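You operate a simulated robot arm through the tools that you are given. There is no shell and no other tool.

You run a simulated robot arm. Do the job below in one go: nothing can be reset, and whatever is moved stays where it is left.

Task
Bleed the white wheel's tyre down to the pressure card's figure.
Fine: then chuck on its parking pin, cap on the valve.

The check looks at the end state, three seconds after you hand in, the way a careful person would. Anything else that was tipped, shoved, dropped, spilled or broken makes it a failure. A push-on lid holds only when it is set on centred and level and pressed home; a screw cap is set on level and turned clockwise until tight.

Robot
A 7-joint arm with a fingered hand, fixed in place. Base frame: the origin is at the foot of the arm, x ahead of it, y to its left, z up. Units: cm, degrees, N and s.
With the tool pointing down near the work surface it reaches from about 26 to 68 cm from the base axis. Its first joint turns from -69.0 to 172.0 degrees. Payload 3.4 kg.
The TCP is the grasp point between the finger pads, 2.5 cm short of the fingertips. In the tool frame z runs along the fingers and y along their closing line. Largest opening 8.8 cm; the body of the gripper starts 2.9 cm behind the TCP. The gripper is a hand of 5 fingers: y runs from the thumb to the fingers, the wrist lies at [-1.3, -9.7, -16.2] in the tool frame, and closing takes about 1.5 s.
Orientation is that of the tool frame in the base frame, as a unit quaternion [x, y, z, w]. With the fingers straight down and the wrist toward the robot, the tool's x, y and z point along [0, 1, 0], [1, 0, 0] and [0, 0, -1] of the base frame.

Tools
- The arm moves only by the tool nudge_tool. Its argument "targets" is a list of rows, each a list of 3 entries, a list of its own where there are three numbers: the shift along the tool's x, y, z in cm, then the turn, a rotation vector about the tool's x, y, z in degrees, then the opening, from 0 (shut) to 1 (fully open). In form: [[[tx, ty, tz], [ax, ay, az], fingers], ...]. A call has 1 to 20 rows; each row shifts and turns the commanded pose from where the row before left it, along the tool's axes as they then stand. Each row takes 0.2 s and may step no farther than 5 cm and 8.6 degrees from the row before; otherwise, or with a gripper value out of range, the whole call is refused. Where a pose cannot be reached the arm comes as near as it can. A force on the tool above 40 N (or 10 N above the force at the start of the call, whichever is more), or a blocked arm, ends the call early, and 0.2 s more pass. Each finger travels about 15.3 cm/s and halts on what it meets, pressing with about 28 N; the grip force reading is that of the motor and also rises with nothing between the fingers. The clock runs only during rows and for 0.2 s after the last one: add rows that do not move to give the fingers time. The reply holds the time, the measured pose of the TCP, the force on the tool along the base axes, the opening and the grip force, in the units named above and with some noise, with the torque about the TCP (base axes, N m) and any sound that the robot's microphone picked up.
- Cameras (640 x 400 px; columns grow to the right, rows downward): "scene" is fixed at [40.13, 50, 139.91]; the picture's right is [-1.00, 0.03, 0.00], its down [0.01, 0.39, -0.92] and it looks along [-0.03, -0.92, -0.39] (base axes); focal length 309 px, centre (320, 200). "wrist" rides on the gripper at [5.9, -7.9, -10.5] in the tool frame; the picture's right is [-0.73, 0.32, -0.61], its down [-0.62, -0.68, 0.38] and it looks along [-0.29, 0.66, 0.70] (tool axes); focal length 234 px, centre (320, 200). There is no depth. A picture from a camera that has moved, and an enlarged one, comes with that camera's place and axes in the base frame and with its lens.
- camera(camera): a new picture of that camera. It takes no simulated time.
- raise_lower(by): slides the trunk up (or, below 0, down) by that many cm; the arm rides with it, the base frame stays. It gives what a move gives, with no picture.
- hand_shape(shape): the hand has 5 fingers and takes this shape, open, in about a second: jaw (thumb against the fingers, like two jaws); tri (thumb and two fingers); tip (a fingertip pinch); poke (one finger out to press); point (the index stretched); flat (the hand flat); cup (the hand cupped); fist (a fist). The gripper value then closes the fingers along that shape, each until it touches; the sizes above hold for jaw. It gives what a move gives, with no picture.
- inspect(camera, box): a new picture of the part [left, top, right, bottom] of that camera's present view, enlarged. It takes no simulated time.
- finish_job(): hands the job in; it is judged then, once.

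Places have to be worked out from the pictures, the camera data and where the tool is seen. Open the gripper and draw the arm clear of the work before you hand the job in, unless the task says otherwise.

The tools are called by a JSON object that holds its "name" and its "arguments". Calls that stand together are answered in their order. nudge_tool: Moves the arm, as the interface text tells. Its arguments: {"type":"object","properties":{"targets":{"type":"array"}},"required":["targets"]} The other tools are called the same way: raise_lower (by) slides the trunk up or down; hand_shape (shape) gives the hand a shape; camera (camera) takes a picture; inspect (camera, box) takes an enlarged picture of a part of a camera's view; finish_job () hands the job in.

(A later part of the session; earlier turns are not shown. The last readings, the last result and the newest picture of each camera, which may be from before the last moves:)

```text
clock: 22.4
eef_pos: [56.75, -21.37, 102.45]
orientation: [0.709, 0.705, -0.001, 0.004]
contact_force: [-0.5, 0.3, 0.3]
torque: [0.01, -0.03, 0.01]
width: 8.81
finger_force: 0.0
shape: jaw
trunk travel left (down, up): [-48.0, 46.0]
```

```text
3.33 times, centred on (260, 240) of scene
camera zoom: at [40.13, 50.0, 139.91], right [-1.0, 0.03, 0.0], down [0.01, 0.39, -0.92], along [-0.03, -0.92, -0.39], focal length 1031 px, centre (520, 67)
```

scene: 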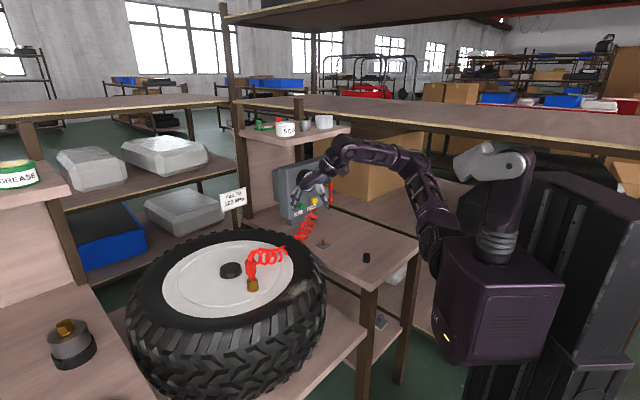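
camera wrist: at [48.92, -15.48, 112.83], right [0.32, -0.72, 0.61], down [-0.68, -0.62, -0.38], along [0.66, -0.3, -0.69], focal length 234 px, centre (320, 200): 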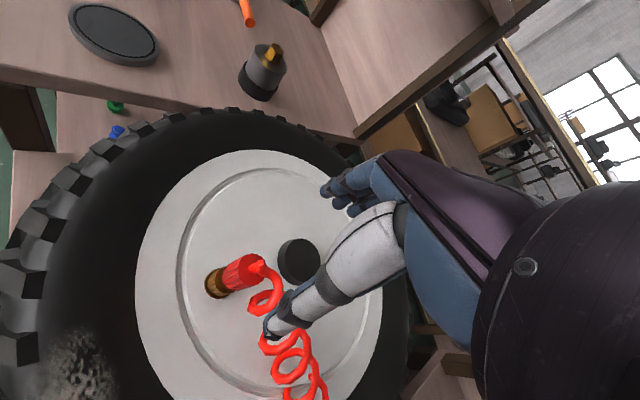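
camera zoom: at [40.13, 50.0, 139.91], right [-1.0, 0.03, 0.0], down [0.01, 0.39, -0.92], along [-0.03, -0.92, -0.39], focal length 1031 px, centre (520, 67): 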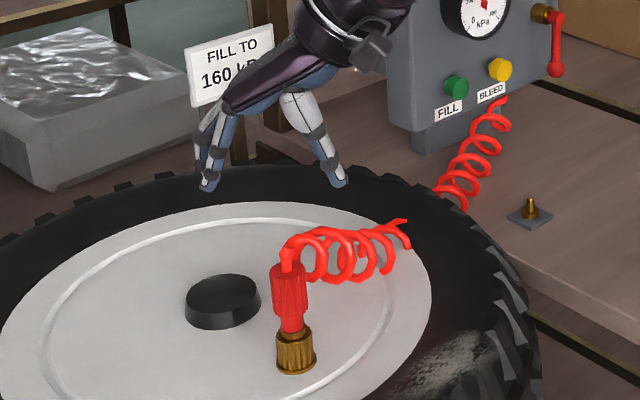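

The jaw is centred above the chuck in both views. I descend 8 cm so the tips come beside the grip's top, then check.

{"name": "nudge_tool", "arguments": {"targets": [[[0, 0, 2], [0, 0, 0], 1], [[0, 0, 2], [0, 0, 0], 1], [[0, 0, 2], [0, 0, 0], 1], [[0, 0, 2], [0, 0, 0], 1], [[0, 0, 0], [0, 0, 0], 1]]}}

{"name": "camera", "arguments": {"camera": "wrist"}}

{"name": "inspect", "arguments": {"camera": "scene", "box": [210, 210, 310, 310]}}

```text
clock: 23.6
eef_pos: [56.78, -21.61, 94.44]
orientation: [0.71, 0.705, -0.001, 0.003]
contact_force: [-0.6, -0.3, 0.0]
torque: [0.04, -0.02, 0.02]
width: 8.77
finger_force: 0.1
shape: jaw
trunk travel left (down, up): [-48.0, 46.0]
```

```text
taken
camera wrist: at [48.92, -15.7, 104.82], right [0.32, -0.72, 0.61], down [-0.68, -0.62, -0.38], along [0.66, -0.3, -0.69], focal length 234 px, centre (320, 200)
```

wrist: 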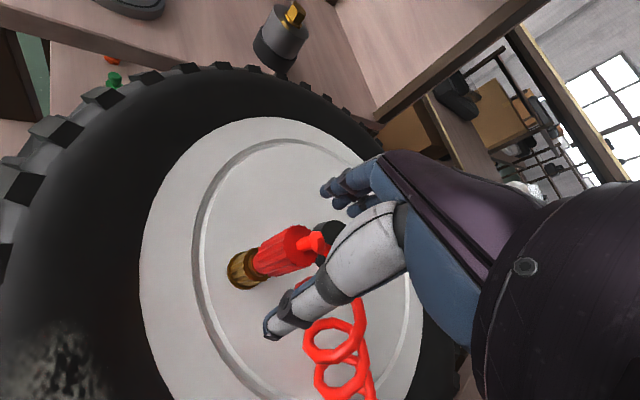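

```text
4.00 times, centred on (260, 260) of scene
camera zoom: at [40.13, 50.0, 139.91], right [-1.0, 0.03, 0.0], down [0.01, 0.39, -0.92], along [-0.03, -0.92, -0.39], focal length 1237 px, centre (560, -40)
```

zoom: 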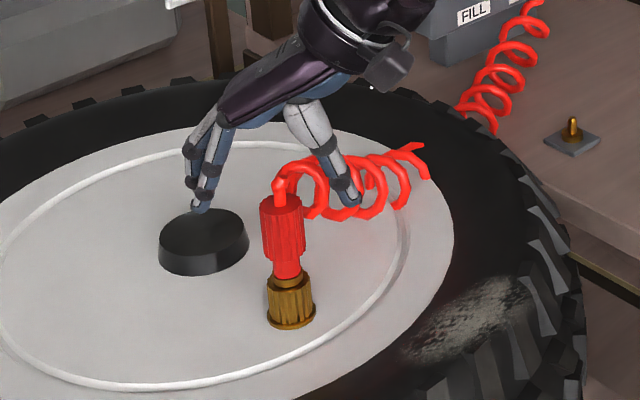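

Tips are level with the grip's top and centred. I descend 3.2 cm more and close on the red grip.

{"name": "nudge_tool", "arguments": {"targets": [[[0, 0, 1.6], [0, 0, 0], 1], [[0, 0, 1.6], [0, 0, 0], 1], [[0, 0, 0], [0, 0, 0], 1]]}}

{"name": "camera", "arguments": {"camera": "wrist"}}

{"name": "inspect", "arguments": {"camera": "scene", "box": [210, 210, 310, 310]}}

```text
clock: 24.4
eef_pos: [56.71, -21.59, 91.16]
orientation: [0.709, 0.705, -0.001, 0.003]
contact_force: [-0.7, 0.5, -0.4]
torque: [-0.05, 0.06, 0.01]
width: 8.79
finger_force: 0.0
shape: jaw
trunk travel left (down, up): [-48.0, 46.0]
```

```text
taken
camera wrist: at [48.93, -15.63, 101.62], right [0.32, -0.72, 0.61], down [-0.68, -0.62, -0.38], along [0.66, -0.3, -0.69], focal length 234 px, centre (320, 200)
```

wrist: 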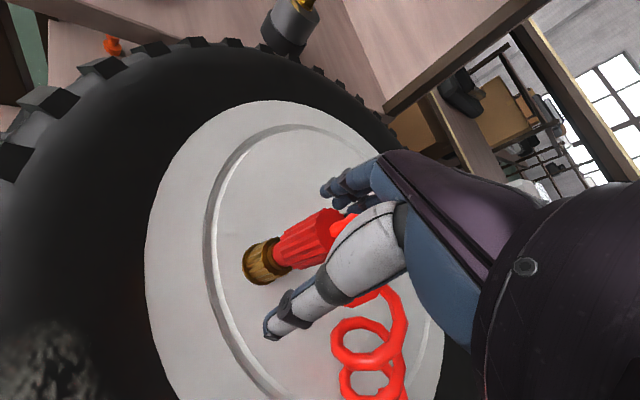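

```text
4.00 times, centred on (260, 260) of scene
camera zoom: at [40.13, 50.0, 139.91], right [-1.0, 0.03, 0.0], down [0.01, 0.39, -0.92], along [-0.03, -0.92, -0.39], focal length 1237 px, centre (560, -40)
```

zoom: 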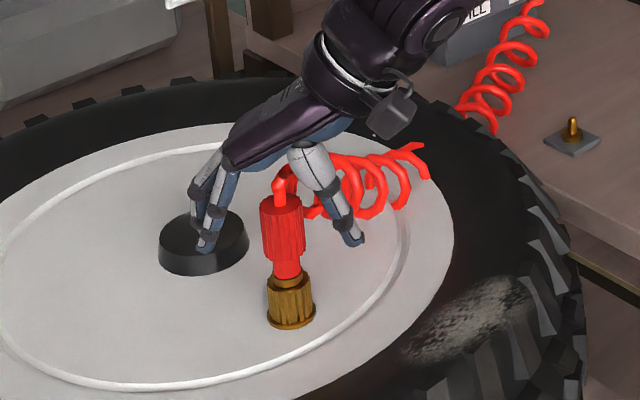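

The chuck axis sits mid-way between thumb and fingers. I close on the red grip and let the grip settle.

{"name": "nudge_tool", "arguments": {"targets": [[[0, 0, 0], [0, 0, 0], 0.6], [[0, 0, 0], [0, 0, 0], 0.3], [[0, 0, 0], [0, 0, 0], 0], [[0, 0, 0], [0, 0, 0], 0], [[0, 0, 0], [0, 0, 0], 0], [[0, 0, 0], [0, 0, 0], 0], [[0, 0, 0], [0, 0, 0], 0], [[0, 0, 0], [0, 0, 0], 0]]}}

{"name": "camera", "arguments": {"camera": "wrist"}}

{"name": "inspect", "arguments": {"camera": "scene", "box": [210, 210, 310, 310]}}

```text
clock: 26.2
eef_pos: [56.79, -21.57, 91.18]
orientation: [0.71, 0.704, -0.001, 0.003]
contact_force: [-3.1, -1.9, -0.8]
torque: [-0.06, 0.01, 0.0]
width: 1.75
finger_force: 28.0
shape: jaw
trunk travel left (down, up): [-48.0, 46.0]
```

```text
taken
camera wrist: at [48.91, -15.68, 101.64], right [0.32, -0.72, 0.61], down [-0.68, -0.62, -0.38], along [0.66, -0.3, -0.69], focal length 234 px, centre (320, 200)
```

wrist: 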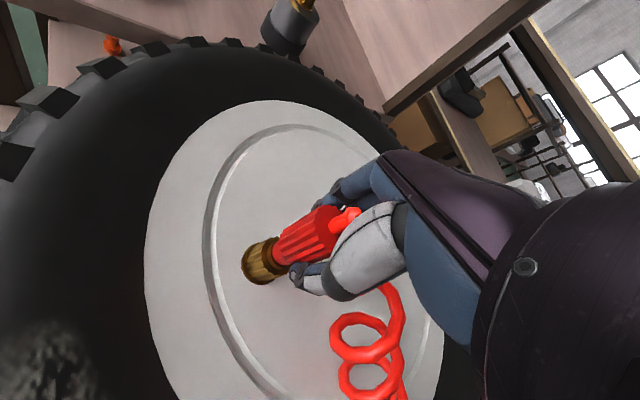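

```text
4.00 times, centred on (260, 260) of scene
camera zoom: at [40.13, 50.0, 139.91], right [-1.0, 0.03, 0.0], down [0.01, 0.39, -0.92], along [-0.03, -0.92, -0.39], focal length 1237 px, centre (560, -40)
```

zoom: 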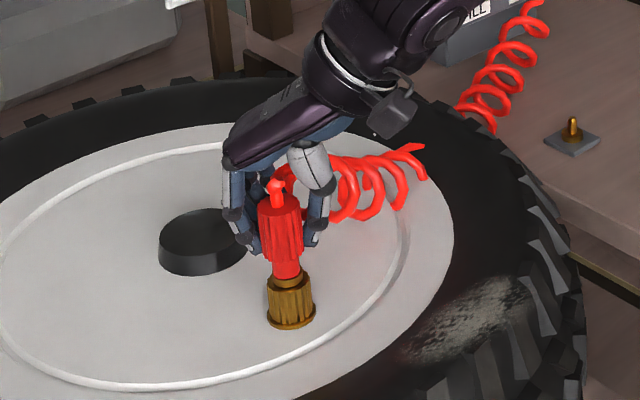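

The fingers stopped at 1.75 cm width with 28 N, but they look to be partly behind the chuck. I zoom in to see how the grip sits before pulling.

{"name": "inspect", "arguments": {"camera": "wrist", "box": [230, 150, 430, 310]}}

{"name": "inspect", "arguments": {"camera": "scene", "box": [235, 235, 275, 300]}}

```text
2.50 times, centred on (330, 230) of wrist
camera zoom: at [48.91, -15.68, 101.64], right [0.32, -0.72, 0.61], down [-0.68, -0.62, -0.38], along [0.66, -0.3, -0.69], focal length 585 px, centre (295, 125)
```

zoom: 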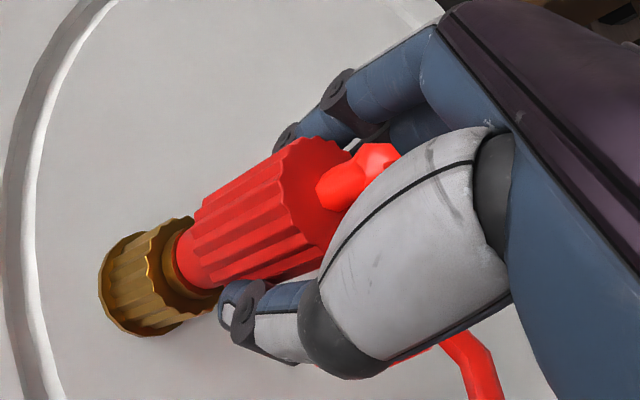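

```text
6.15 times, centred on (255, 268) of scene
camera zoom: at [40.13, 50.0, 139.91], right [-1.0, 0.03, 0.0], down [0.01, 0.39, -0.92], along [-0.03, -0.92, -0.39], focal length 1903 px, centre (720, -215)
```

zoom: 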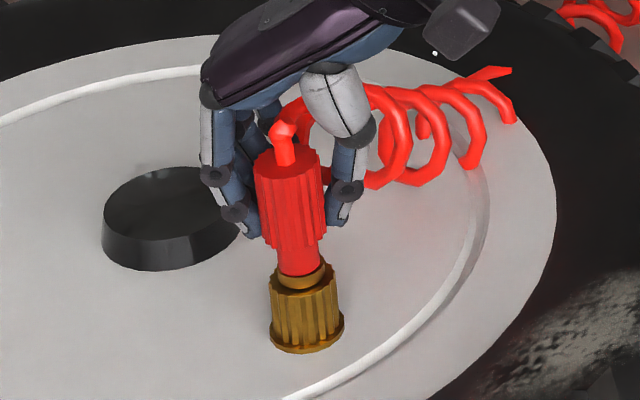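

Triangulation puts the grip's axis within 0.5 cm of the thumb line, so the hold looks fair. I try a gentle straight pull of 0.4 cm and read the force.

{"name": "nudge_tool", "arguments": {"targets": [[[0, 0, -0.2], [0, 0, 0], 0], [[0, 0, -0.2], [0, 0, 0], 0], [[0, 0, 0], [0, 0, 0], 0]]}}

{"name": "inspect", "arguments": {"camera": "scene", "box": [235, 235, 275, 300]}}

```text
clock: 27.0
eef_pos: [56.81, -21.54, 91.66]
orientation: [0.71, 0.705, -0.001, 0.002]
contact_force: [-3.8, -1.1, -6.8]
torque: [-0.04, 0.12, 0.0]
width: 1.7
finger_force: 27.1
shape: jaw
trunk travel left (down, up): [-48.0, 46.0]
```

```text
6.15 times, centred on (255, 268) of scene
camera zoom: at [40.13, 50.0, 139.91], right [-1.0, 0.03, 0.0], down [0.01, 0.39, -0.92], along [-0.03, -0.92, -0.39], focal length 1903 px, centre (720, -215)
```

zoom: 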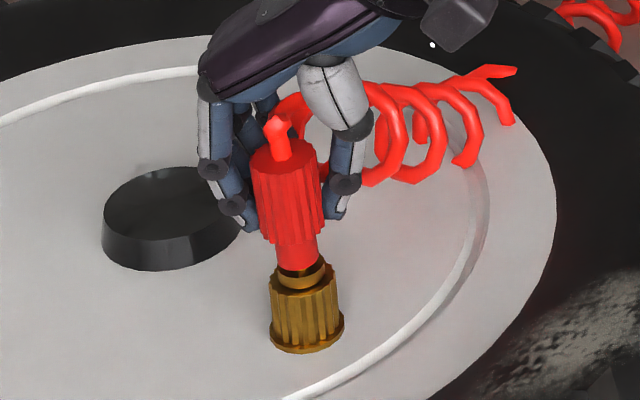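

The red chuck rose about 0.4 cm while the brass part stayed on the wheel; the pull is only 7 N. I keep pulling gently upward.

{"name": "nudge_tool", "arguments": {"targets": [[[0, 0, -0.25], [0, 0, 0], 0], [[0, 0, -0.25], [0, 0, 0], 0], [[0, 0, 0], [0, 0, 0], 0]]}}

{"name": "inspect", "arguments": {"camera": "scene", "box": [235, 235, 275, 300]}}

{"name": "inspect", "arguments": {"camera": "wrist", "box": [230, 150, 430, 310]}}

```text
clock: 27.8
eef_pos: [56.85, -21.58, 92.23]
orientation: [0.709, 0.705, -0.001, 0.003]
contact_force: [-1.3, -0.3, -1.2]
torque: [-0.04, 0.04, 0.01]
width: 1.67
finger_force: 27.9
shape: jaw
trunk travel left (down, up): [-48.0, 46.0]
```

```text
6.15 times, centred on (255, 268) of scene
camera zoom: at [40.13, 50.0, 139.91], right [-1.0, 0.03, 0.0], down [0.01, 0.39, -0.92], along [-0.03, -0.92, -0.39], focal length 1903 px, centre (720, -215)
```

zoom: 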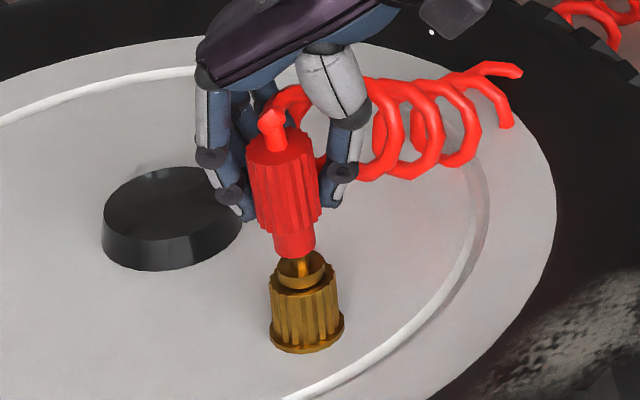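

```text
2.50 times, centred on (330, 230) of wrist
camera zoom: at [48.98, -15.59, 102.64], right [0.32, -0.72, 0.61], down [-0.68, -0.62, -0.38], along [0.66, -0.3, -0.69], focal length 585 px, centre (295, 125)
```

zoom: 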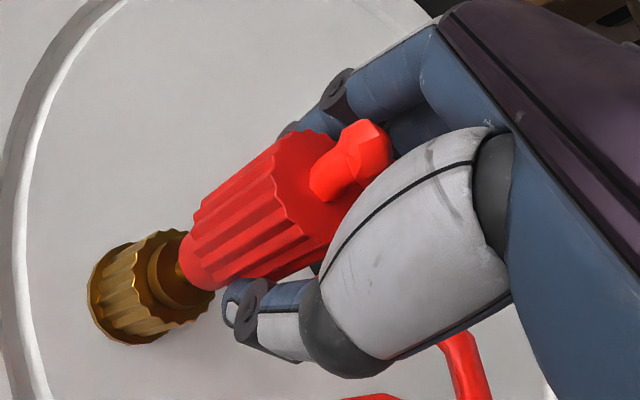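

The chuck is off the valve, revealing a thin brass stem inside the collar. I lift it clear by several centimetres, slowly, and check how it hangs in the grip.

{"name": "nudge_tool", "arguments": {"targets": [[[0, 0, -0.5], [0, 0, 0], 0], [[0, 0, -0.8], [0, 0, 0], 0], [[0, 0, -1], [0, 0, 0], 0], [[0, 0, -1], [0, 0, 0], 0], [[0, 0, -1], [0, 0, 0], 0], [[0, 0, -1], [0, 0, 0], 0], [[0, 0, -1], [0, 0, 0], 0], [[0, 0, 0], [0, 0, 0], 0]]}}

{"name": "inspect", "arguments": {"camera": "scene", "box": [215, 205, 295, 305]}}

{"name": "inspect", "arguments": {"camera": "wrist", "box": [230, 150, 430, 310]}}

```text
clock: 29.6
eef_pos: [56.73, -21.5, 98.5]
orientation: [0.709, 0.705, -0.001, 0.003]
contact_force: [0.6, -0.3, -1.2]
torque: [0.0, -0.03, 0.01]
width: 1.65
finger_force: 28.3
shape: jaw
trunk travel left (down, up): [-48.0, 46.0]
```

```text
4.00 times, centred on (255, 255) of scene
camera zoom: at [40.13, 50.0, 139.91], right [-1.0, 0.03, 0.0], down [0.01, 0.39, -0.92], along [-0.03, -0.92, -0.39], focal length 1237 px, centre (580, -20)
```

zoom: 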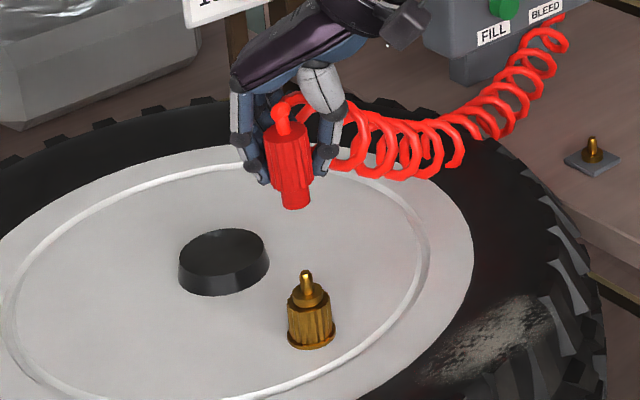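

```text
2.50 times, centred on (330, 230) of wrist
camera zoom: at [48.89, -15.59, 108.92], right [0.32, -0.72, 0.61], down [-0.68, -0.62, -0.38], along [0.66, -0.3, -0.69], focal length 585 px, centre (295, 125)
```

zoom: 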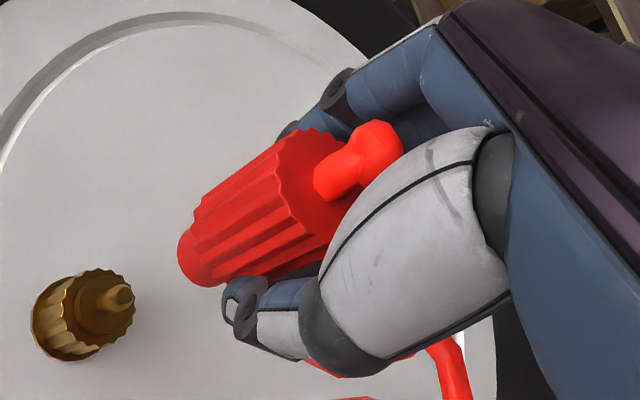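

The chuck is free and held; the valve shows a stepped brass body with a thin stem. I zoom to measure the chuck's lean in the hand.

{"name": "inspect", "arguments": {"camera": "wrist", "box": [290, 190, 370, 270]}}

{"name": "inspect", "arguments": {"camera": "scene", "box": [270, 215, 300, 240]}}

{"name": "inspect", "arguments": {"camera": "scene", "box": [235, 220, 275, 265]}}

{"name": "inspect", "arguments": {"camera": "scene", "box": [245, 265, 275, 300]}}

```text
5.00 times, centred on (330, 230) of wrist
camera zoom: at [48.89, -15.59, 108.92], right [0.32, -0.72, 0.61], down [-0.68, -0.62, -0.38], along [0.66, -0.3, -0.69], focal length 1171 px, centre (270, 50)
```

zoom: 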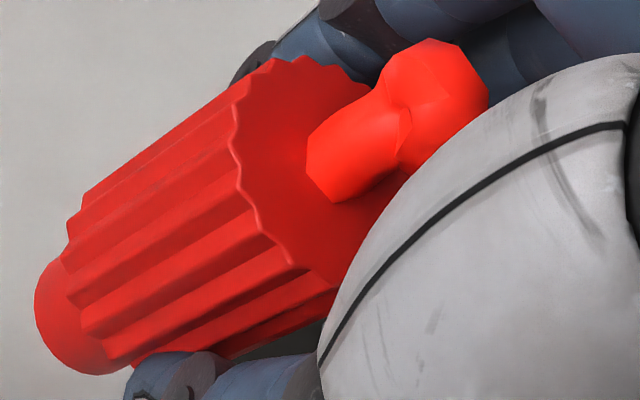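

```text
16.00 times, centred on (285, 228) of scene
camera zoom: at [40.13, 50.0, 139.91], right [-1.0, 0.03, 0.0], down [0.01, 0.39, -0.92], along [-0.03, -0.92, -0.39], focal length 4949 px, centre (880, -240)
```

zoom: 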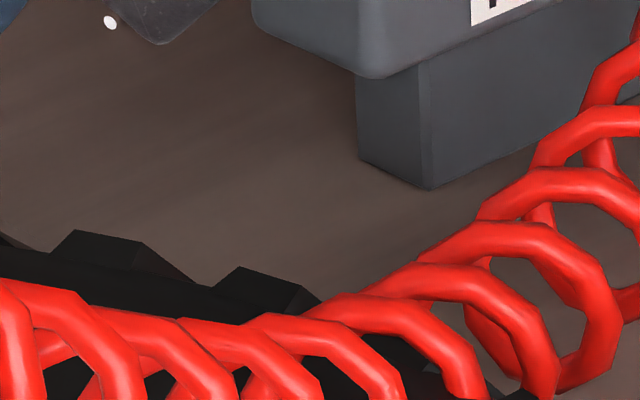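

```text
8.89 times, centred on (255, 242) of scene
camera zoom: at [40.13, 50.0, 139.91], right [-1.0, 0.03, 0.0], down [0.01, 0.39, -0.92], along [-0.03, -0.92, -0.39], focal length 2749 px, centre (898, -178)
```

zoom: 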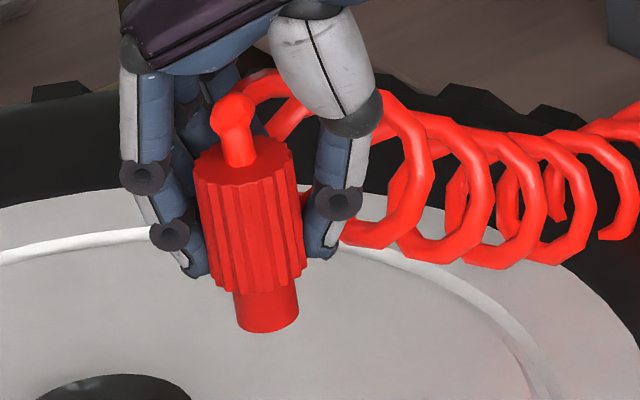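

```text
11.43 times, centred on (260, 282) of scene
camera zoom: at [40.13, 50.0, 139.91], right [-1.0, 0.03, 0.0], down [0.01, 0.39, -0.92], along [-0.03, -0.92, -0.39], focal length 3535 px, centre (1006, -743)
```

zoom: 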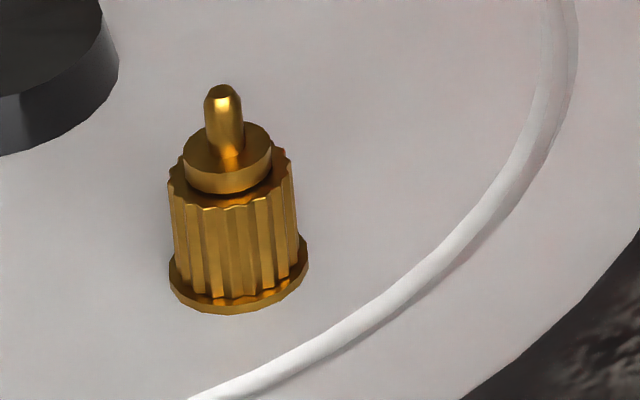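

The chuck hangs nearly upright, its neck bottom about 4.8 cm below the TCP. The parking pin tip triangulates to (35.57,-52.5,80.3) with its shoulder near 78.5. I lift a little and carry the chuck over there at moderate speed, yawing about -40°.

{"name": "nudge_tool", "arguments": {"targets": [[[0, 0, -2], [0, 0, 0], 0], [[0, 0, -2], [0, 0, 0], 0], [[-1.72, -1.17, 0], [0, 0, 2.22], 0], [[-1.76, -1.1, 0], [0, 0, 2.22], 0], [[-1.81, -1.04, 0], [0, 0, 2.22], 0], [[-1.85, -0.96, 0], [0, 0, 2.22], 0], [[-1.88, -0.89, 0], [0, 0, 2.22], 0], [[-1.91, -0.82, 0], [0, 0, 2.22], 0], [[-1.95, -0.74, 0], [0, 0, 2.22], 0], [[-1.97, -0.67, 0], [0, 0, 2.22], 0], [[-2.0, -0.59, 0], [0, 0, 2.22], 0], [[0, 0, 0], [0, 0, 0], 0]]}}

{"name": "camera", "arguments": {"camera": "wrist"}}

{"name": "camera", "arguments": {"camera": "scene"}}

```text
clock: 32.2
eef_pos: [46.39, -36.9, 102.77]
orientation: [0.821, 0.571, 0.0, 0.003]
contact_force: [0.5, -0.1, -1.4]
torque: [-0.01, 0.03, -0.01]
width: 1.64
finger_force: 28.0
shape: jaw
trunk travel left (down, up): [-48.0, 46.0]
```

```text
taken
camera wrist: at [40.91, -28.67, 113.03], right [0.05, -0.79, 0.61], down [-0.85, -0.35, -0.38], along [0.52, -0.5, -0.69], focal length 234 px, centre (320, 200)
```

wrist: 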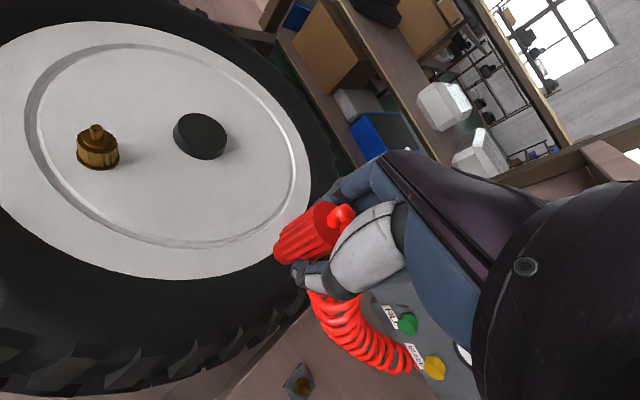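

```text
taken
```

scene: 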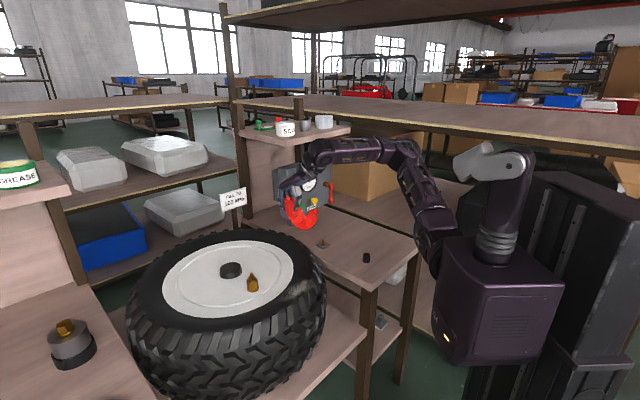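

Steady so far. I continue the second half of the carry at the same height.

{"name": "nudge_tool", "arguments": {"targets": [[[-2.04, -0.52, 0], [0, 0, 2.22], 0], [[-2.06, -0.44, 0], [0, 0, 2.22], 0], [[-2.08, -0.36, 0], [0, 0, 2.22], 0], [[-2.09, -0.28, 0], [0, 0, 2.22], 0], [[-2.1, -0.2, 0], [0, 0, 2.22], 0], [[-2.1, -0.12, 0], [0, 0, 2.22], 0], [[-2.11, -0.04, 0], [0, 0, 2.22], 0], [[-2.11, 0.05, 0], [0, 0, 2.22], 0], [[-2.1, 0.13, 0], [0, 0, 2.22], 0], [[0, 0, 2], [0, 0, 0], 0], [[0, 0, 2], [0, 0, 0], 0], [[0, 0, 2], [0, 0, 0], 0], [[0, 0, 0], [0, 0, 0], 0]]}}

{"name": "camera", "arguments": {"camera": "wrist"}}

{"name": "camera", "arguments": {"camera": "scene"}}

```text
clock: 35.0
eef_pos: [35.36, -52.59, 96.57]
orientation: [0.908, 0.42, 0.001, 0.004]
contact_force: [-0.7, 0.3, -1.3]
torque: [-0.04, 0.01, 0.02]
width: 1.64
finger_force: 28.2
shape: jaw
trunk travel left (down, up): [-48.0, 46.0]
```

```text
taken
camera wrist: at [33.14, -42.89, 106.98], right [-0.23, -0.76, 0.61], down [-0.92, -0.04, -0.39], along [0.32, -0.65, -0.69], focal length 234 px, centre (320, 200)
```

wrist: 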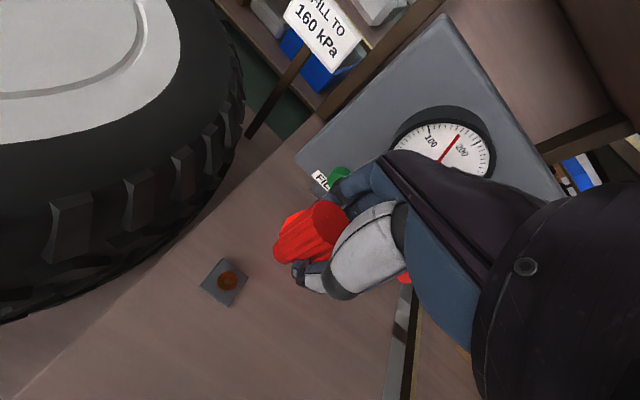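

```text
taken
```

scene: 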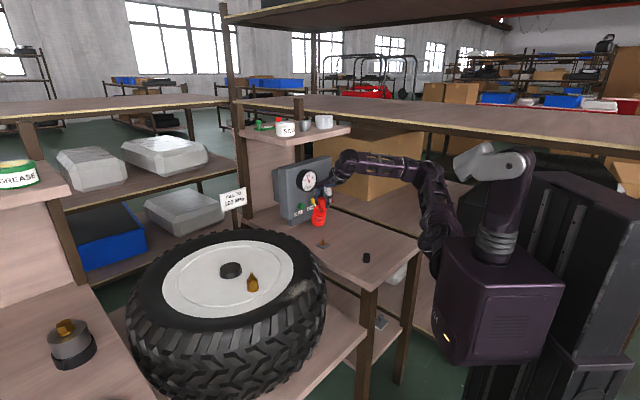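

The chuck is above the pin. I zoom both views to measure the chuck's axis against the pin.

{"name": "inspect", "arguments": {"camera": "scene", "box": [290, 175, 360, 255]}}

{"name": "inspect", "arguments": {"camera": "wrist", "box": [190, 180, 350, 310]}}

```text
5.00 times, centred on (325, 215) of scene
camera zoom: at [40.13, 50.0, 139.91], right [-1.0, 0.03, 0.0], down [0.01, 0.39, -0.92], along [-0.03, -0.92, -0.39], focal length 1546 px, centre (295, 125)
```

zoom: 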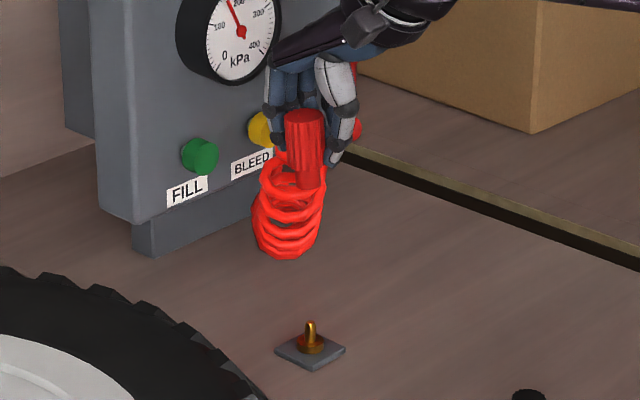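

```text
3.08 times, centred on (270, 245) of wrist
camera zoom: at [33.14, -42.89, 106.98], right [-0.23, -0.76, 0.61], down [-0.92, -0.04, -0.39], along [0.32, -0.65, -0.69], focal length 720 px, centre (474, 62)
```

zoom: 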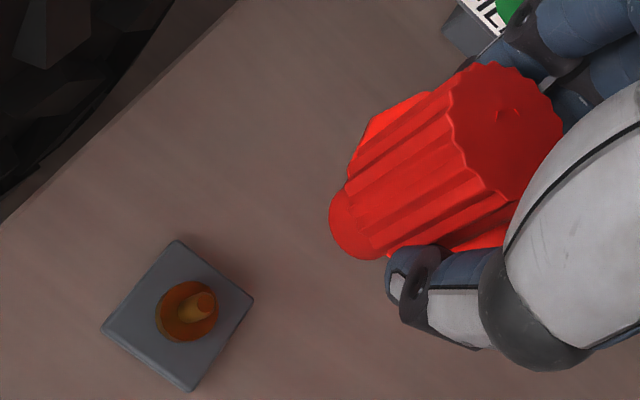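

The neck bottom is at about (35.8,-52.4,91.65) with the pin axis at (35.65,-52.48), and the chuck's top leans some 3.5° toward +x. I take out about 3° of lean, recentre, and lower until just above the pin.

{"name": "nudge_tool", "arguments": {"targets": [[[-0.163, -0.13, 0], [-1.15, 0.98, 0], 0], [[-0.163, -0.13, 0], [-1.15, 0.98, 0], 0], [[-0.054, -0.064, 1.6], [0, 0, 0], 0], [[-0.054, -0.064, 1.6], [0, 0, 0], 0], [[-0.054, -0.064, 1.6], [0, 0, 0], 0], [[-0.054, -0.064, 1.6], [0, 0, 0], 0], [[-0.054, -0.064, 1.6], [0, 0, 0], 0], [[0, 0, 0], [0, 0, 0], 0]]}}

{"name": "inspect", "arguments": {"camera": "scene", "box": [290, 195, 360, 265]}}

{"name": "inspect", "arguments": {"camera": "wrist", "box": [190, 180, 350, 310]}}

```text
clock: 36.8
eef_pos: [35.03, -52.73, 88.43]
orientation: [0.907, 0.42, 0.024, 0.014]
contact_force: [-0.1, 0.2, -0.7]
torque: [-0.01, 0.0, 0.02]
width: 1.61
finger_force: 28.1
shape: jaw
trunk travel left (down, up): [-48.0, 46.0]
```

```text
5.71 times, centred on (325, 230) of scene
camera zoom: at [40.13, 50.0, 139.91], right [-1.0, 0.03, 0.0], down [0.01, 0.39, -0.92], along [-0.03, -0.92, -0.39], focal length 1768 px, centre (291, 29)
```

zoom: 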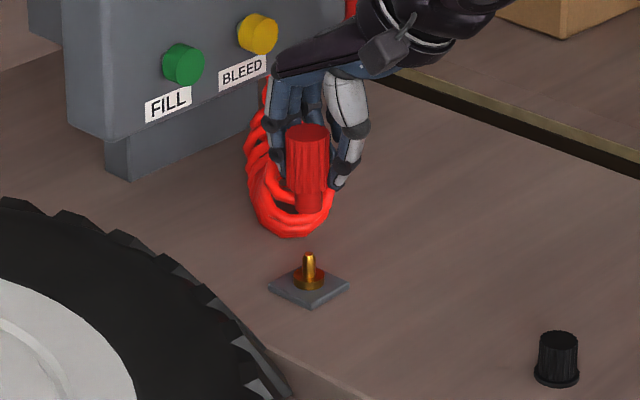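

```text
3.08 times, centred on (270, 245) of wrist
camera zoom: at [32.21, -43.09, 98.76], right [-0.26, -0.76, 0.6], down [-0.9, -0.04, -0.43], along [0.35, -0.65, -0.67], focal length 720 px, centre (474, 62)
```

zoom: 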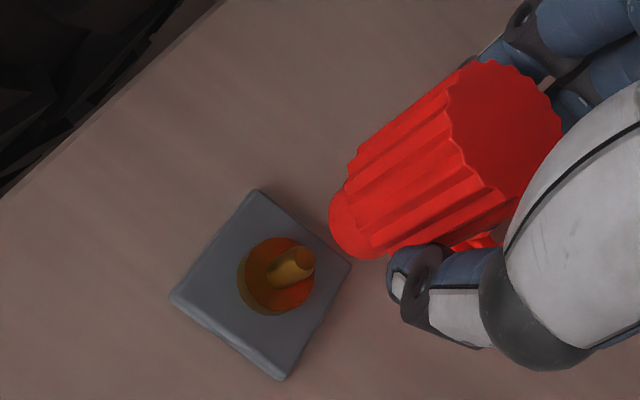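

Chuck and pin line up within about 0.1–0.2 cm in both views. I lower 2.8 cm to bring the neck right over the pin tip and look again.

{"name": "nudge_tool", "arguments": {"targets": [[[-0.032, -0.037, 0.93], [0, 0, 0], 0], [[-0.032, -0.037, 0.93], [0, 0, 0], 0], [[-0.032, -0.037, 0.93], [0, 0, 0], 0], [[0, 0, 0], [0, 0, 0], 0]]}}

{"name": "inspect", "arguments": {"camera": "scene", "box": [300, 210, 345, 255]}}

{"name": "inspect", "arguments": {"camera": "wrist", "box": [230, 200, 330, 290]}}

```text
clock: 37.8
eef_pos: [34.94, -52.78, 85.75]
orientation: [0.907, 0.42, 0.024, 0.015]
contact_force: [0.5, -0.6, -0.8]
torque: [0.02, 0.01, -0.01]
width: 1.57
finger_force: 27.4
shape: jaw
trunk travel left (down, up): [-48.0, 46.0]
```

```text
8.89 times, centred on (322, 232) of scene
camera zoom: at [40.13, 50.0, 139.91], right [-1.0, 0.03, 0.0], down [0.01, 0.39, -0.92], along [-0.03, -0.92, -0.39], focal length 2749 px, centre (298, -89)
```

zoom: 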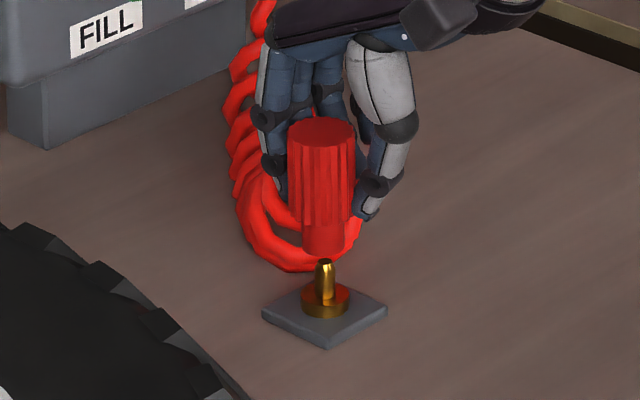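

```text
4.44 times, centred on (280, 245) of wrist
camera zoom: at [32.26, -43.11, 96.03], right [-0.26, -0.76, 0.6], down [-0.9, -0.04, -0.43], along [0.35, -0.65, -0.67], focal length 1041 px, centre (498, 0)
```

zoom: 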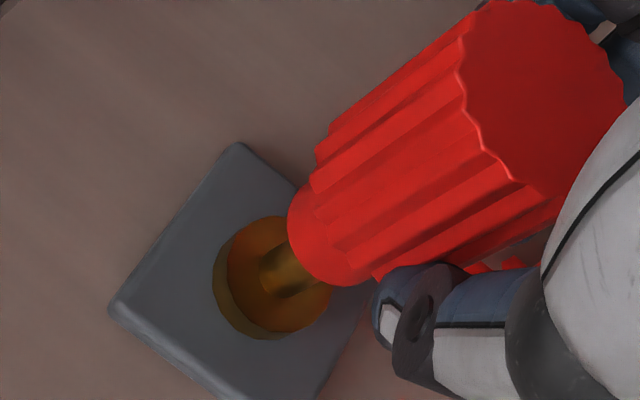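

Scene view shows the neck exactly over the pin laterally. I zoom the wrist view tighter for the other direction.

{"name": "inspect", "arguments": {"camera": "wrist", "box": [255, 225, 315, 275]}}

{"name": "inspect", "arguments": {"camera": "scene", "box": [310, 225, 335, 250]}}

```text
8.00 times, centred on (285, 250) of wrist
camera zoom: at [32.26, -43.11, 96.03], right [-0.26, -0.76, 0.6], down [-0.9, -0.04, -0.43], along [0.35, -0.65, -0.67], focal length 1873 px, centre (600, -200)
```

zoom: 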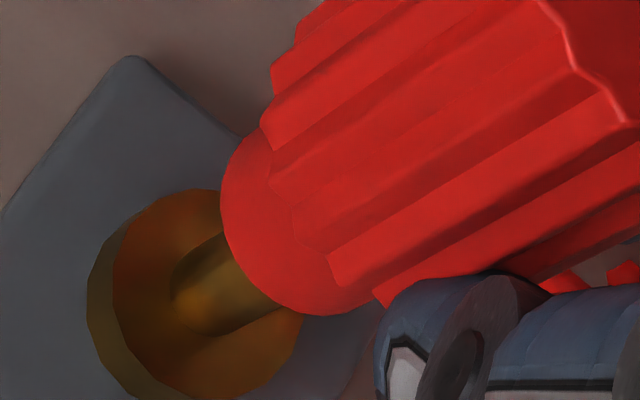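

```text
16.00 times, centred on (322, 238) of scene
camera zoom: at [40.13, 50.0, 139.91], right [-1.0, 0.03, 0.0], down [0.01, 0.39, -0.92], along [-0.03, -0.92, -0.39], focal length 4949 px, centre (280, -400)
```

zoom: 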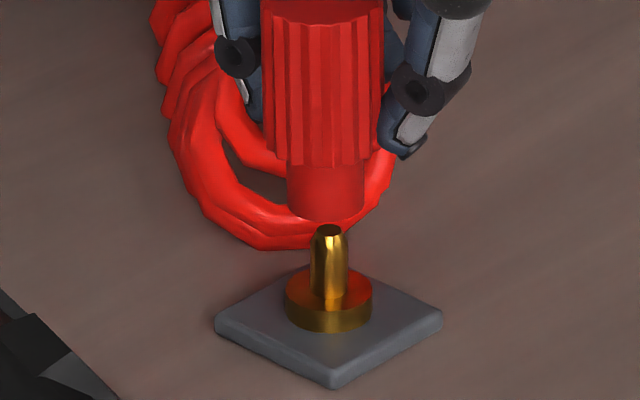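

Both views suggest shifting about 0.1 cm toward -x and -y. I make that small correction and lower 0.9 cm slowly so that the bore starts over the pin's rounded tip.

{"name": "nudge_tool", "arguments": {"targets": [[[-0.14, -0.01, 0], [0, 0, 0], 0], [[-0.01, -0.012, 0.3], [0, 0, 0], 0], [[-0.01, -0.012, 0.3], [0, 0, 0], 0], [[-0.01, -0.012, 0.3], [0, 0, 0], 0], [[0, 0, 0], [0, 0, 0], 0]]}}

{"name": "inspect", "arguments": {"camera": "scene", "box": [310, 225, 335, 250]}}

{"name": "inspect", "arguments": {"camera": "wrist", "box": [255, 225, 315, 275]}}

```text
clock: 39.0
eef_pos: [35.0, -52.82, 84.8]
orientation: [0.907, 0.42, 0.024, 0.015]
contact_force: [0.4, 0.2, -1.5]
torque: [-0.01, 0.02, 0.0]
width: 1.62
finger_force: 27.8
shape: jaw
trunk travel left (down, up): [-48.0, 46.0]
```

```text
16.00 times, centred on (322, 238) of scene
camera zoom: at [40.13, 50.0, 139.91], right [-1.0, 0.03, 0.0], down [0.01, 0.39, -0.92], along [-0.03, -0.92, -0.39], focal length 4949 px, centre (280, -400)
```

zoom: 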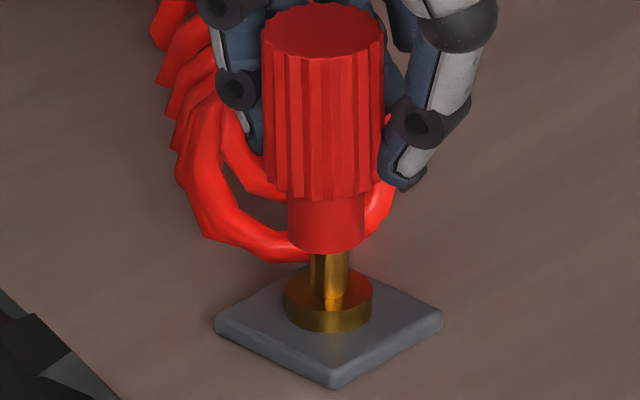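

```text
8.00 times, centred on (285, 250) of wrist
camera zoom: at [32.24, -43.26, 95.08], right [-0.26, -0.76, 0.6], down [-0.9, -0.04, -0.43], along [0.35, -0.65, -0.67], focal length 1873 px, centre (600, -200)
```

zoom: 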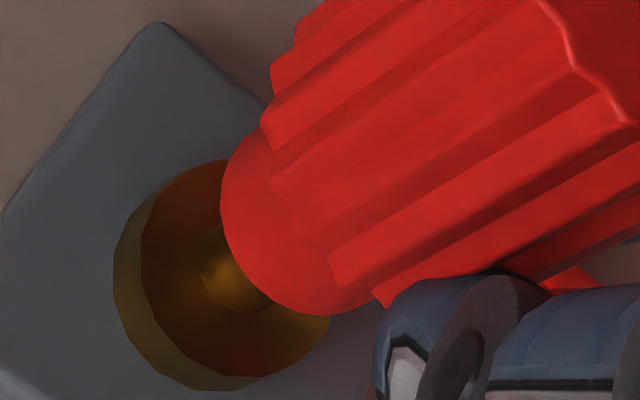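

No contact force yet, and the neck is still about 0.1 cm off toward +x. I nudge it again slightly and lower further in small steps, watching the force.

{"name": "nudge_tool", "arguments": {"targets": [[[-0.13, -0.07, 0], [0, 0, 0], 0], [[0, 0, 0], [0, 0, 0], 0], [[-0.007, -0.008, 0.2], [0, 0, 0], 0], [[-0.007, -0.008, 0.2], [0, 0, 0], 0], [[0, 0, 0], [0, 0, 0], 0]]}}

{"name": "inspect", "arguments": {"camera": "scene", "box": [310, 225, 335, 250]}}

{"name": "inspect", "arguments": {"camera": "wrist", "box": [255, 225, 315, 275]}}

```text
clock: 40.2
eef_pos: [34.84, -52.8, 84.49]
orientation: [0.907, 0.42, 0.024, 0.014]
contact_force: [-0.4, -0.4, -1.0]
torque: [0.01, 0.0, -0.05]
width: 1.63
finger_force: 28.9
shape: jaw
trunk travel left (down, up): [-48.0, 46.0]
```

```text
16.00 times, centred on (322, 238) of scene
camera zoom: at [40.13, 50.0, 139.91], right [-1.0, 0.03, 0.0], down [0.01, 0.39, -0.92], along [-0.03, -0.92, -0.39], focal length 4949 px, centre (280, -400)
```

zoom: 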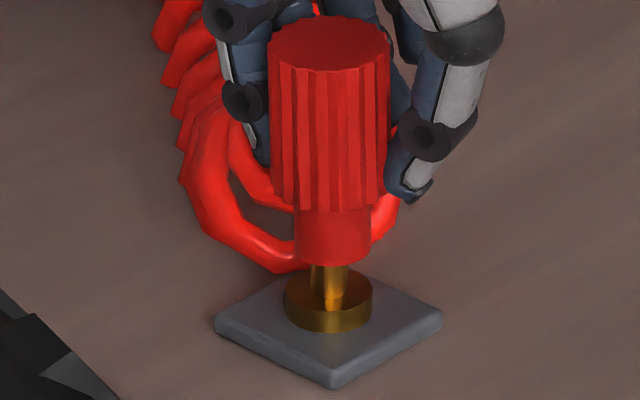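

```text
8.00 times, centred on (285, 250) of wrist
camera zoom: at [32.08, -43.33, 94.71], right [-0.26, -0.76, 0.6], down [-0.9, -0.04, -0.43], along [0.35, -0.65, -0.67], focal length 1873 px, centre (600, -200)
```

zoom: 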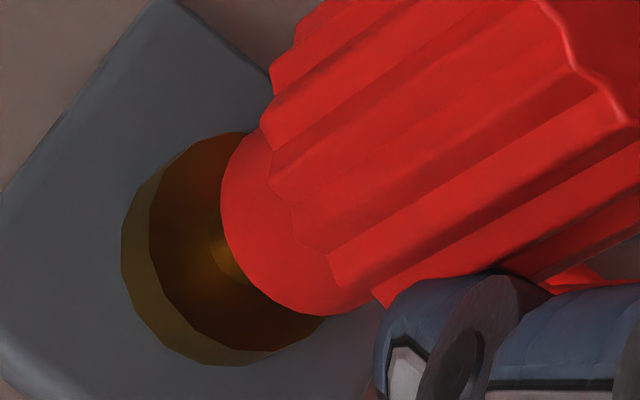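

The neck bottom is now below the pin's tip level with no contact force, so the pin has entered the bore. I trim 0.08 cm and continue down in small steps, watching for seating.

{"name": "nudge_tool", "arguments": {"targets": [[[-0.02, 0.08, 0], [0, 0, 0], 0], [[-0.007, -0.008, 0.2], [0, 0, 0], 0], [[-0.007, -0.008, 0.2], [0, 0, 0], 0], [[0, 0, 0], [0, 0, 0], 0]]}}

{"name": "inspect", "arguments": {"camera": "scene", "box": [310, 225, 335, 250]}}

{"name": "inspect", "arguments": {"camera": "wrist", "box": [255, 225, 315, 275]}}

```text
clock: 41.2
eef_pos: [34.79, -52.89, 84.01]
orientation: [0.907, 0.421, 0.024, 0.014]
contact_force: [0.0, 0.0, -0.8]
torque: [-0.03, 0.05, 0.01]
width: 1.6
finger_force: 28.3
shape: jaw
trunk travel left (down, up): [-48.0, 46.0]
```

```text
16.00 times, centred on (322, 238) of scene
camera zoom: at [40.13, 50.0, 139.91], right [-1.0, 0.03, 0.0], down [0.01, 0.39, -0.92], along [-0.03, -0.92, -0.39], focal length 4949 px, centre (280, -400)
```

zoom: 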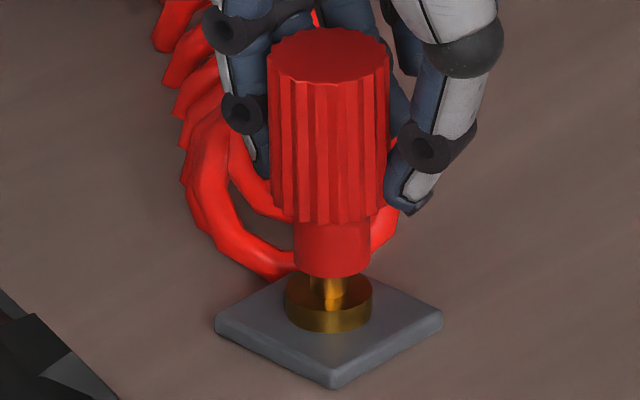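

```text
8.00 times, centred on (285, 250) of wrist
camera zoom: at [32.09, -43.38, 94.36], right [-0.26, -0.76, 0.6], down [-0.9, -0.04, -0.43], along [0.35, -0.65, -0.67], focal length 1873 px, centre (600, -200)
```

zoom: 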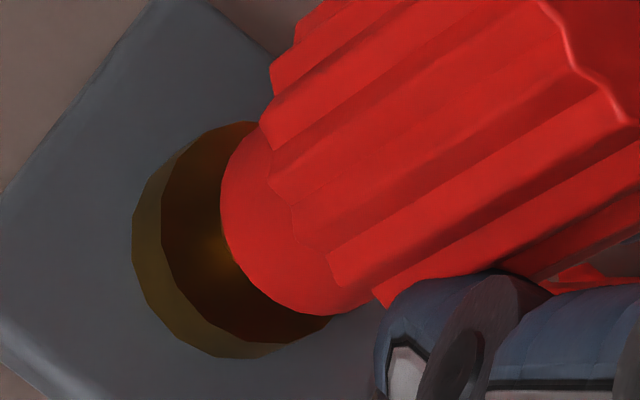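

Still free and the gap to the shoulder is about 0.9 cm. I keep lowering with a slight -x correction left to the bore's own clearance.

{"name": "nudge_tool", "arguments": {"targets": [[[-0.007, 0.02, 0.2], [0, 0, 0], 0], [[-0.007, 0.02, 0.2], [0, 0, 0], 0], [[-0.007, -0.008, 0.2], [0, 0, 0], 0], [[0, 0, 0], [0, 0, 0], 0]]}}

{"name": "inspect", "arguments": {"camera": "scene", "box": [310, 225, 335, 250]}}

```text
clock: 42.2
eef_pos: [34.96, -52.99, 83.44]
orientation: [0.907, 0.42, 0.024, 0.014]
contact_force: [0.0, 1.0, -0.7]
torque: [-0.01, -0.02, 0.01]
width: 1.64
finger_force: 27.9
shape: jaw
trunk travel left (down, up): [-48.0, 46.0]
```

```text
16.00 times, centred on (322, 238) of scene
camera zoom: at [40.13, 50.0, 139.91], right [-1.0, 0.03, 0.0], down [0.01, 0.39, -0.92], along [-0.03, -0.92, -0.39], focal length 4949 px, centre (280, -400)
```

zoom: 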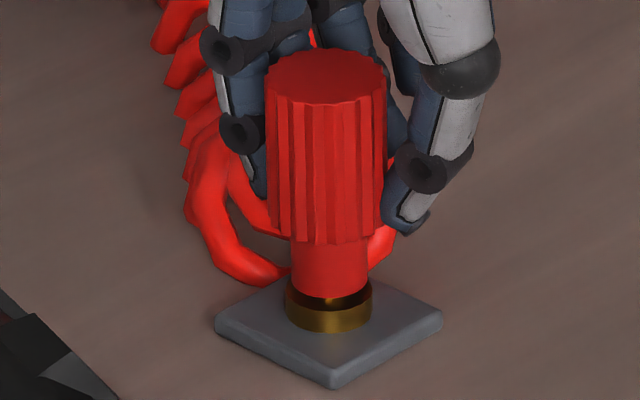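

About 0.4 cm remains to the brass shoulder. I lower on until it seats and presses lightly.

{"name": "nudge_tool", "arguments": {"targets": [[[-0.007, -0.008, 0.2], [0, 0, 0], 0], [[-0.007, -0.008, 0.2], [0, 0, 0], 0], [[-0.005, -0.006, 0.15], [0, 0, 0], 0], [[0, 0, 0], [0, 0, 0], 0]]}}

{"name": "inspect", "arguments": {"camera": "scene", "box": [310, 225, 335, 250]}}

{"name": "inspect", "arguments": {"camera": "wrist", "box": [245, 195, 345, 285]}}

```text
clock: 43.2
eef_pos: [34.83, -52.87, 83.1]
orientation: [0.907, 0.42, 0.025, 0.017]
contact_force: [0.8, -3.5, 14.6]
torque: [-0.09, -0.07, 0.02]
width: 1.69
finger_force: 28.4
shape: jaw
trunk travel left (down, up): [-48.0, 46.0]
```

```text
16.00 times, centred on (322, 238) of scene
camera zoom: at [40.13, 50.0, 139.91], right [-1.0, 0.03, 0.0], down [0.01, 0.39, -0.92], along [-0.03, -0.92, -0.39], focal length 4949 px, centre (280, -400)
```

zoom: 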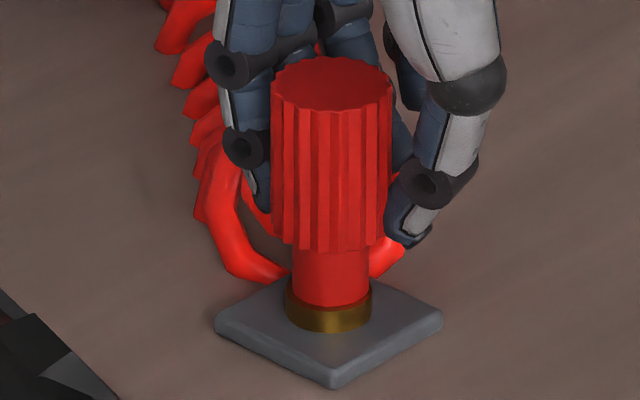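

```text
4.44 times, centred on (295, 240) of wrist
camera zoom: at [31.98, -43.37, 93.35], right [-0.26, -0.76, 0.6], down [-0.9, -0.04, -0.44], along [0.35, -0.65, -0.67], focal length 1041 px, centre (431, 22)
```

zoom: 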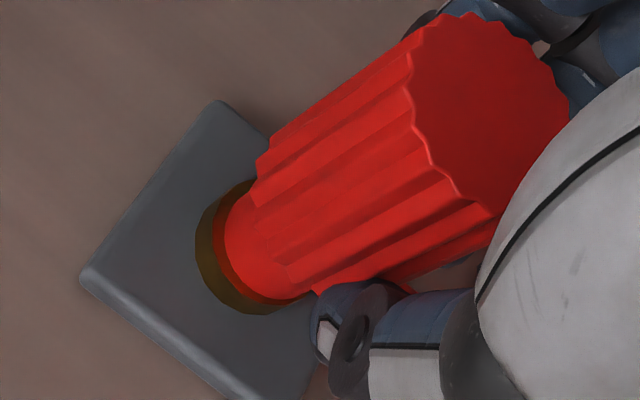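

It seats on the shoulder with about 15 N. I press a touch more to be sure it is home, then look.

{"name": "nudge_tool", "arguments": {"targets": [[[0, 0, 0.1], [0, 0, 0], 0], [[0, 0, 0.1], [0, 0, 0], 0], [[0, 0, 0], [0, 0, 0], 0]]}}

{"name": "inspect", "arguments": {"camera": "scene", "box": [310, 225, 335, 250]}}

```text
clock: 44.0
eef_pos: [34.67, -52.99, 83.01]
orientation: [0.907, 0.42, 0.026, 0.017]
contact_force: [0.3, -5.7, 22.6]
torque: [-0.13, -0.15, -0.05]
width: 1.76
finger_force: 28.0
shape: jaw
trunk travel left (down, up): [-48.0, 46.0]
```

```text
16.00 times, centred on (322, 238) of scene
camera zoom: at [40.13, 50.0, 139.91], right [-1.0, 0.03, 0.0], down [0.01, 0.39, -0.92], along [-0.03, -0.92, -0.39], focal length 4949 px, centre (280, -400)
```

zoom: 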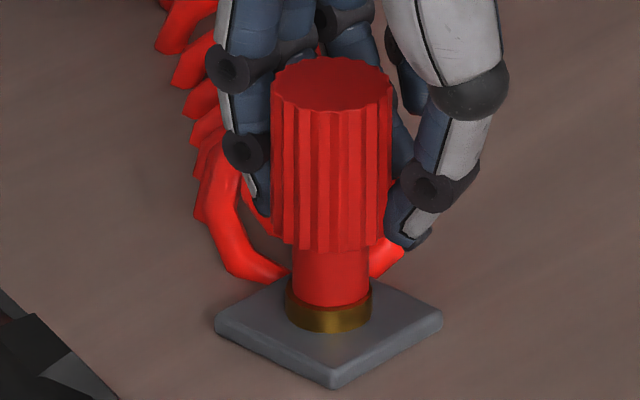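

The chuck no longer moves down, so it is home and upright. I relieve the downward push and open the hand.

{"name": "nudge_tool", "arguments": {"targets": [[[0, 0, -0.2], [0, 0, 0], 0], [[0, 0, 0], [0, 0, 0], 0.2], [[0, 0, 0], [0, 0, 0], 0.4], [[0, 0, 0], [0, 0, 0], 0.7], [[0, 0, 0], [0, 0, 0], 1], [[0, 0, 0], [0, 0, 0], 1], [[0, 0, 0], [0, 0, 0], 1], [[0, 0, 0], [0, 0, 0], 1]]}}

{"name": "camera", "arguments": {"camera": "wrist"}}

{"name": "inspect", "arguments": {"camera": "scene", "box": [295, 205, 350, 255]}}

```text
clock: 45.8
eef_pos: [34.8, -53.09, 83.1]
orientation: [0.907, 0.42, 0.024, 0.015]
contact_force: [-0.3, 0.1, -0.6]
torque: [-0.01, -0.01, 0.02]
width: 8.8
finger_force: 0.0
shape: jaw
trunk travel left (down, up): [-48.0, 46.0]
```

```text
taken
camera wrist: at [32.07, -43.45, 93.23], right [-0.26, -0.76, 0.6], down [-0.9, -0.04, -0.43], along [0.35, -0.65, -0.67], focal length 234 px, centre (320, 200)
```

wrist: 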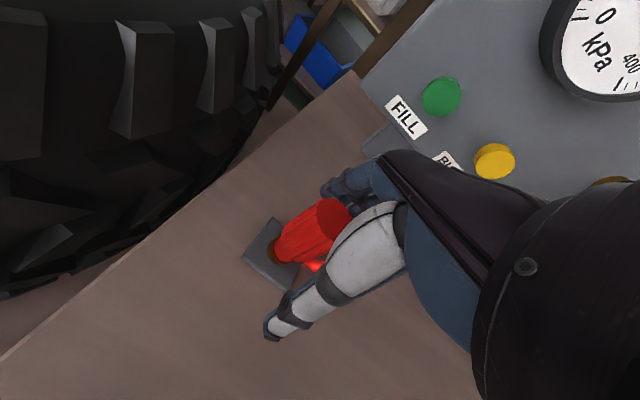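

```text
8.00 times, centred on (322, 230) of scene
camera zoom: at [40.13, 50.0, 139.91], right [-1.0, 0.03, 0.0], down [0.01, 0.39, -0.92], along [-0.03, -0.92, -0.39], focal length 2474 px, centre (300, -40)
```

zoom: 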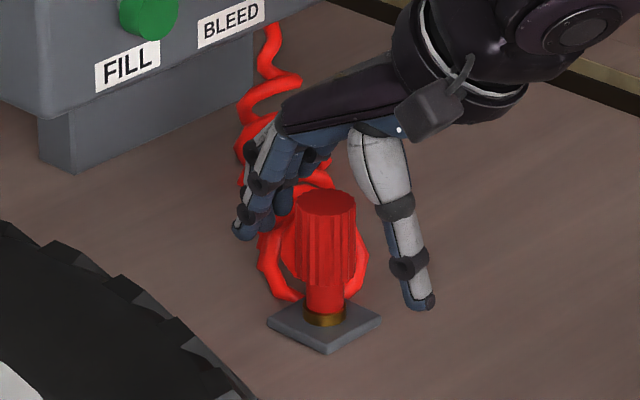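

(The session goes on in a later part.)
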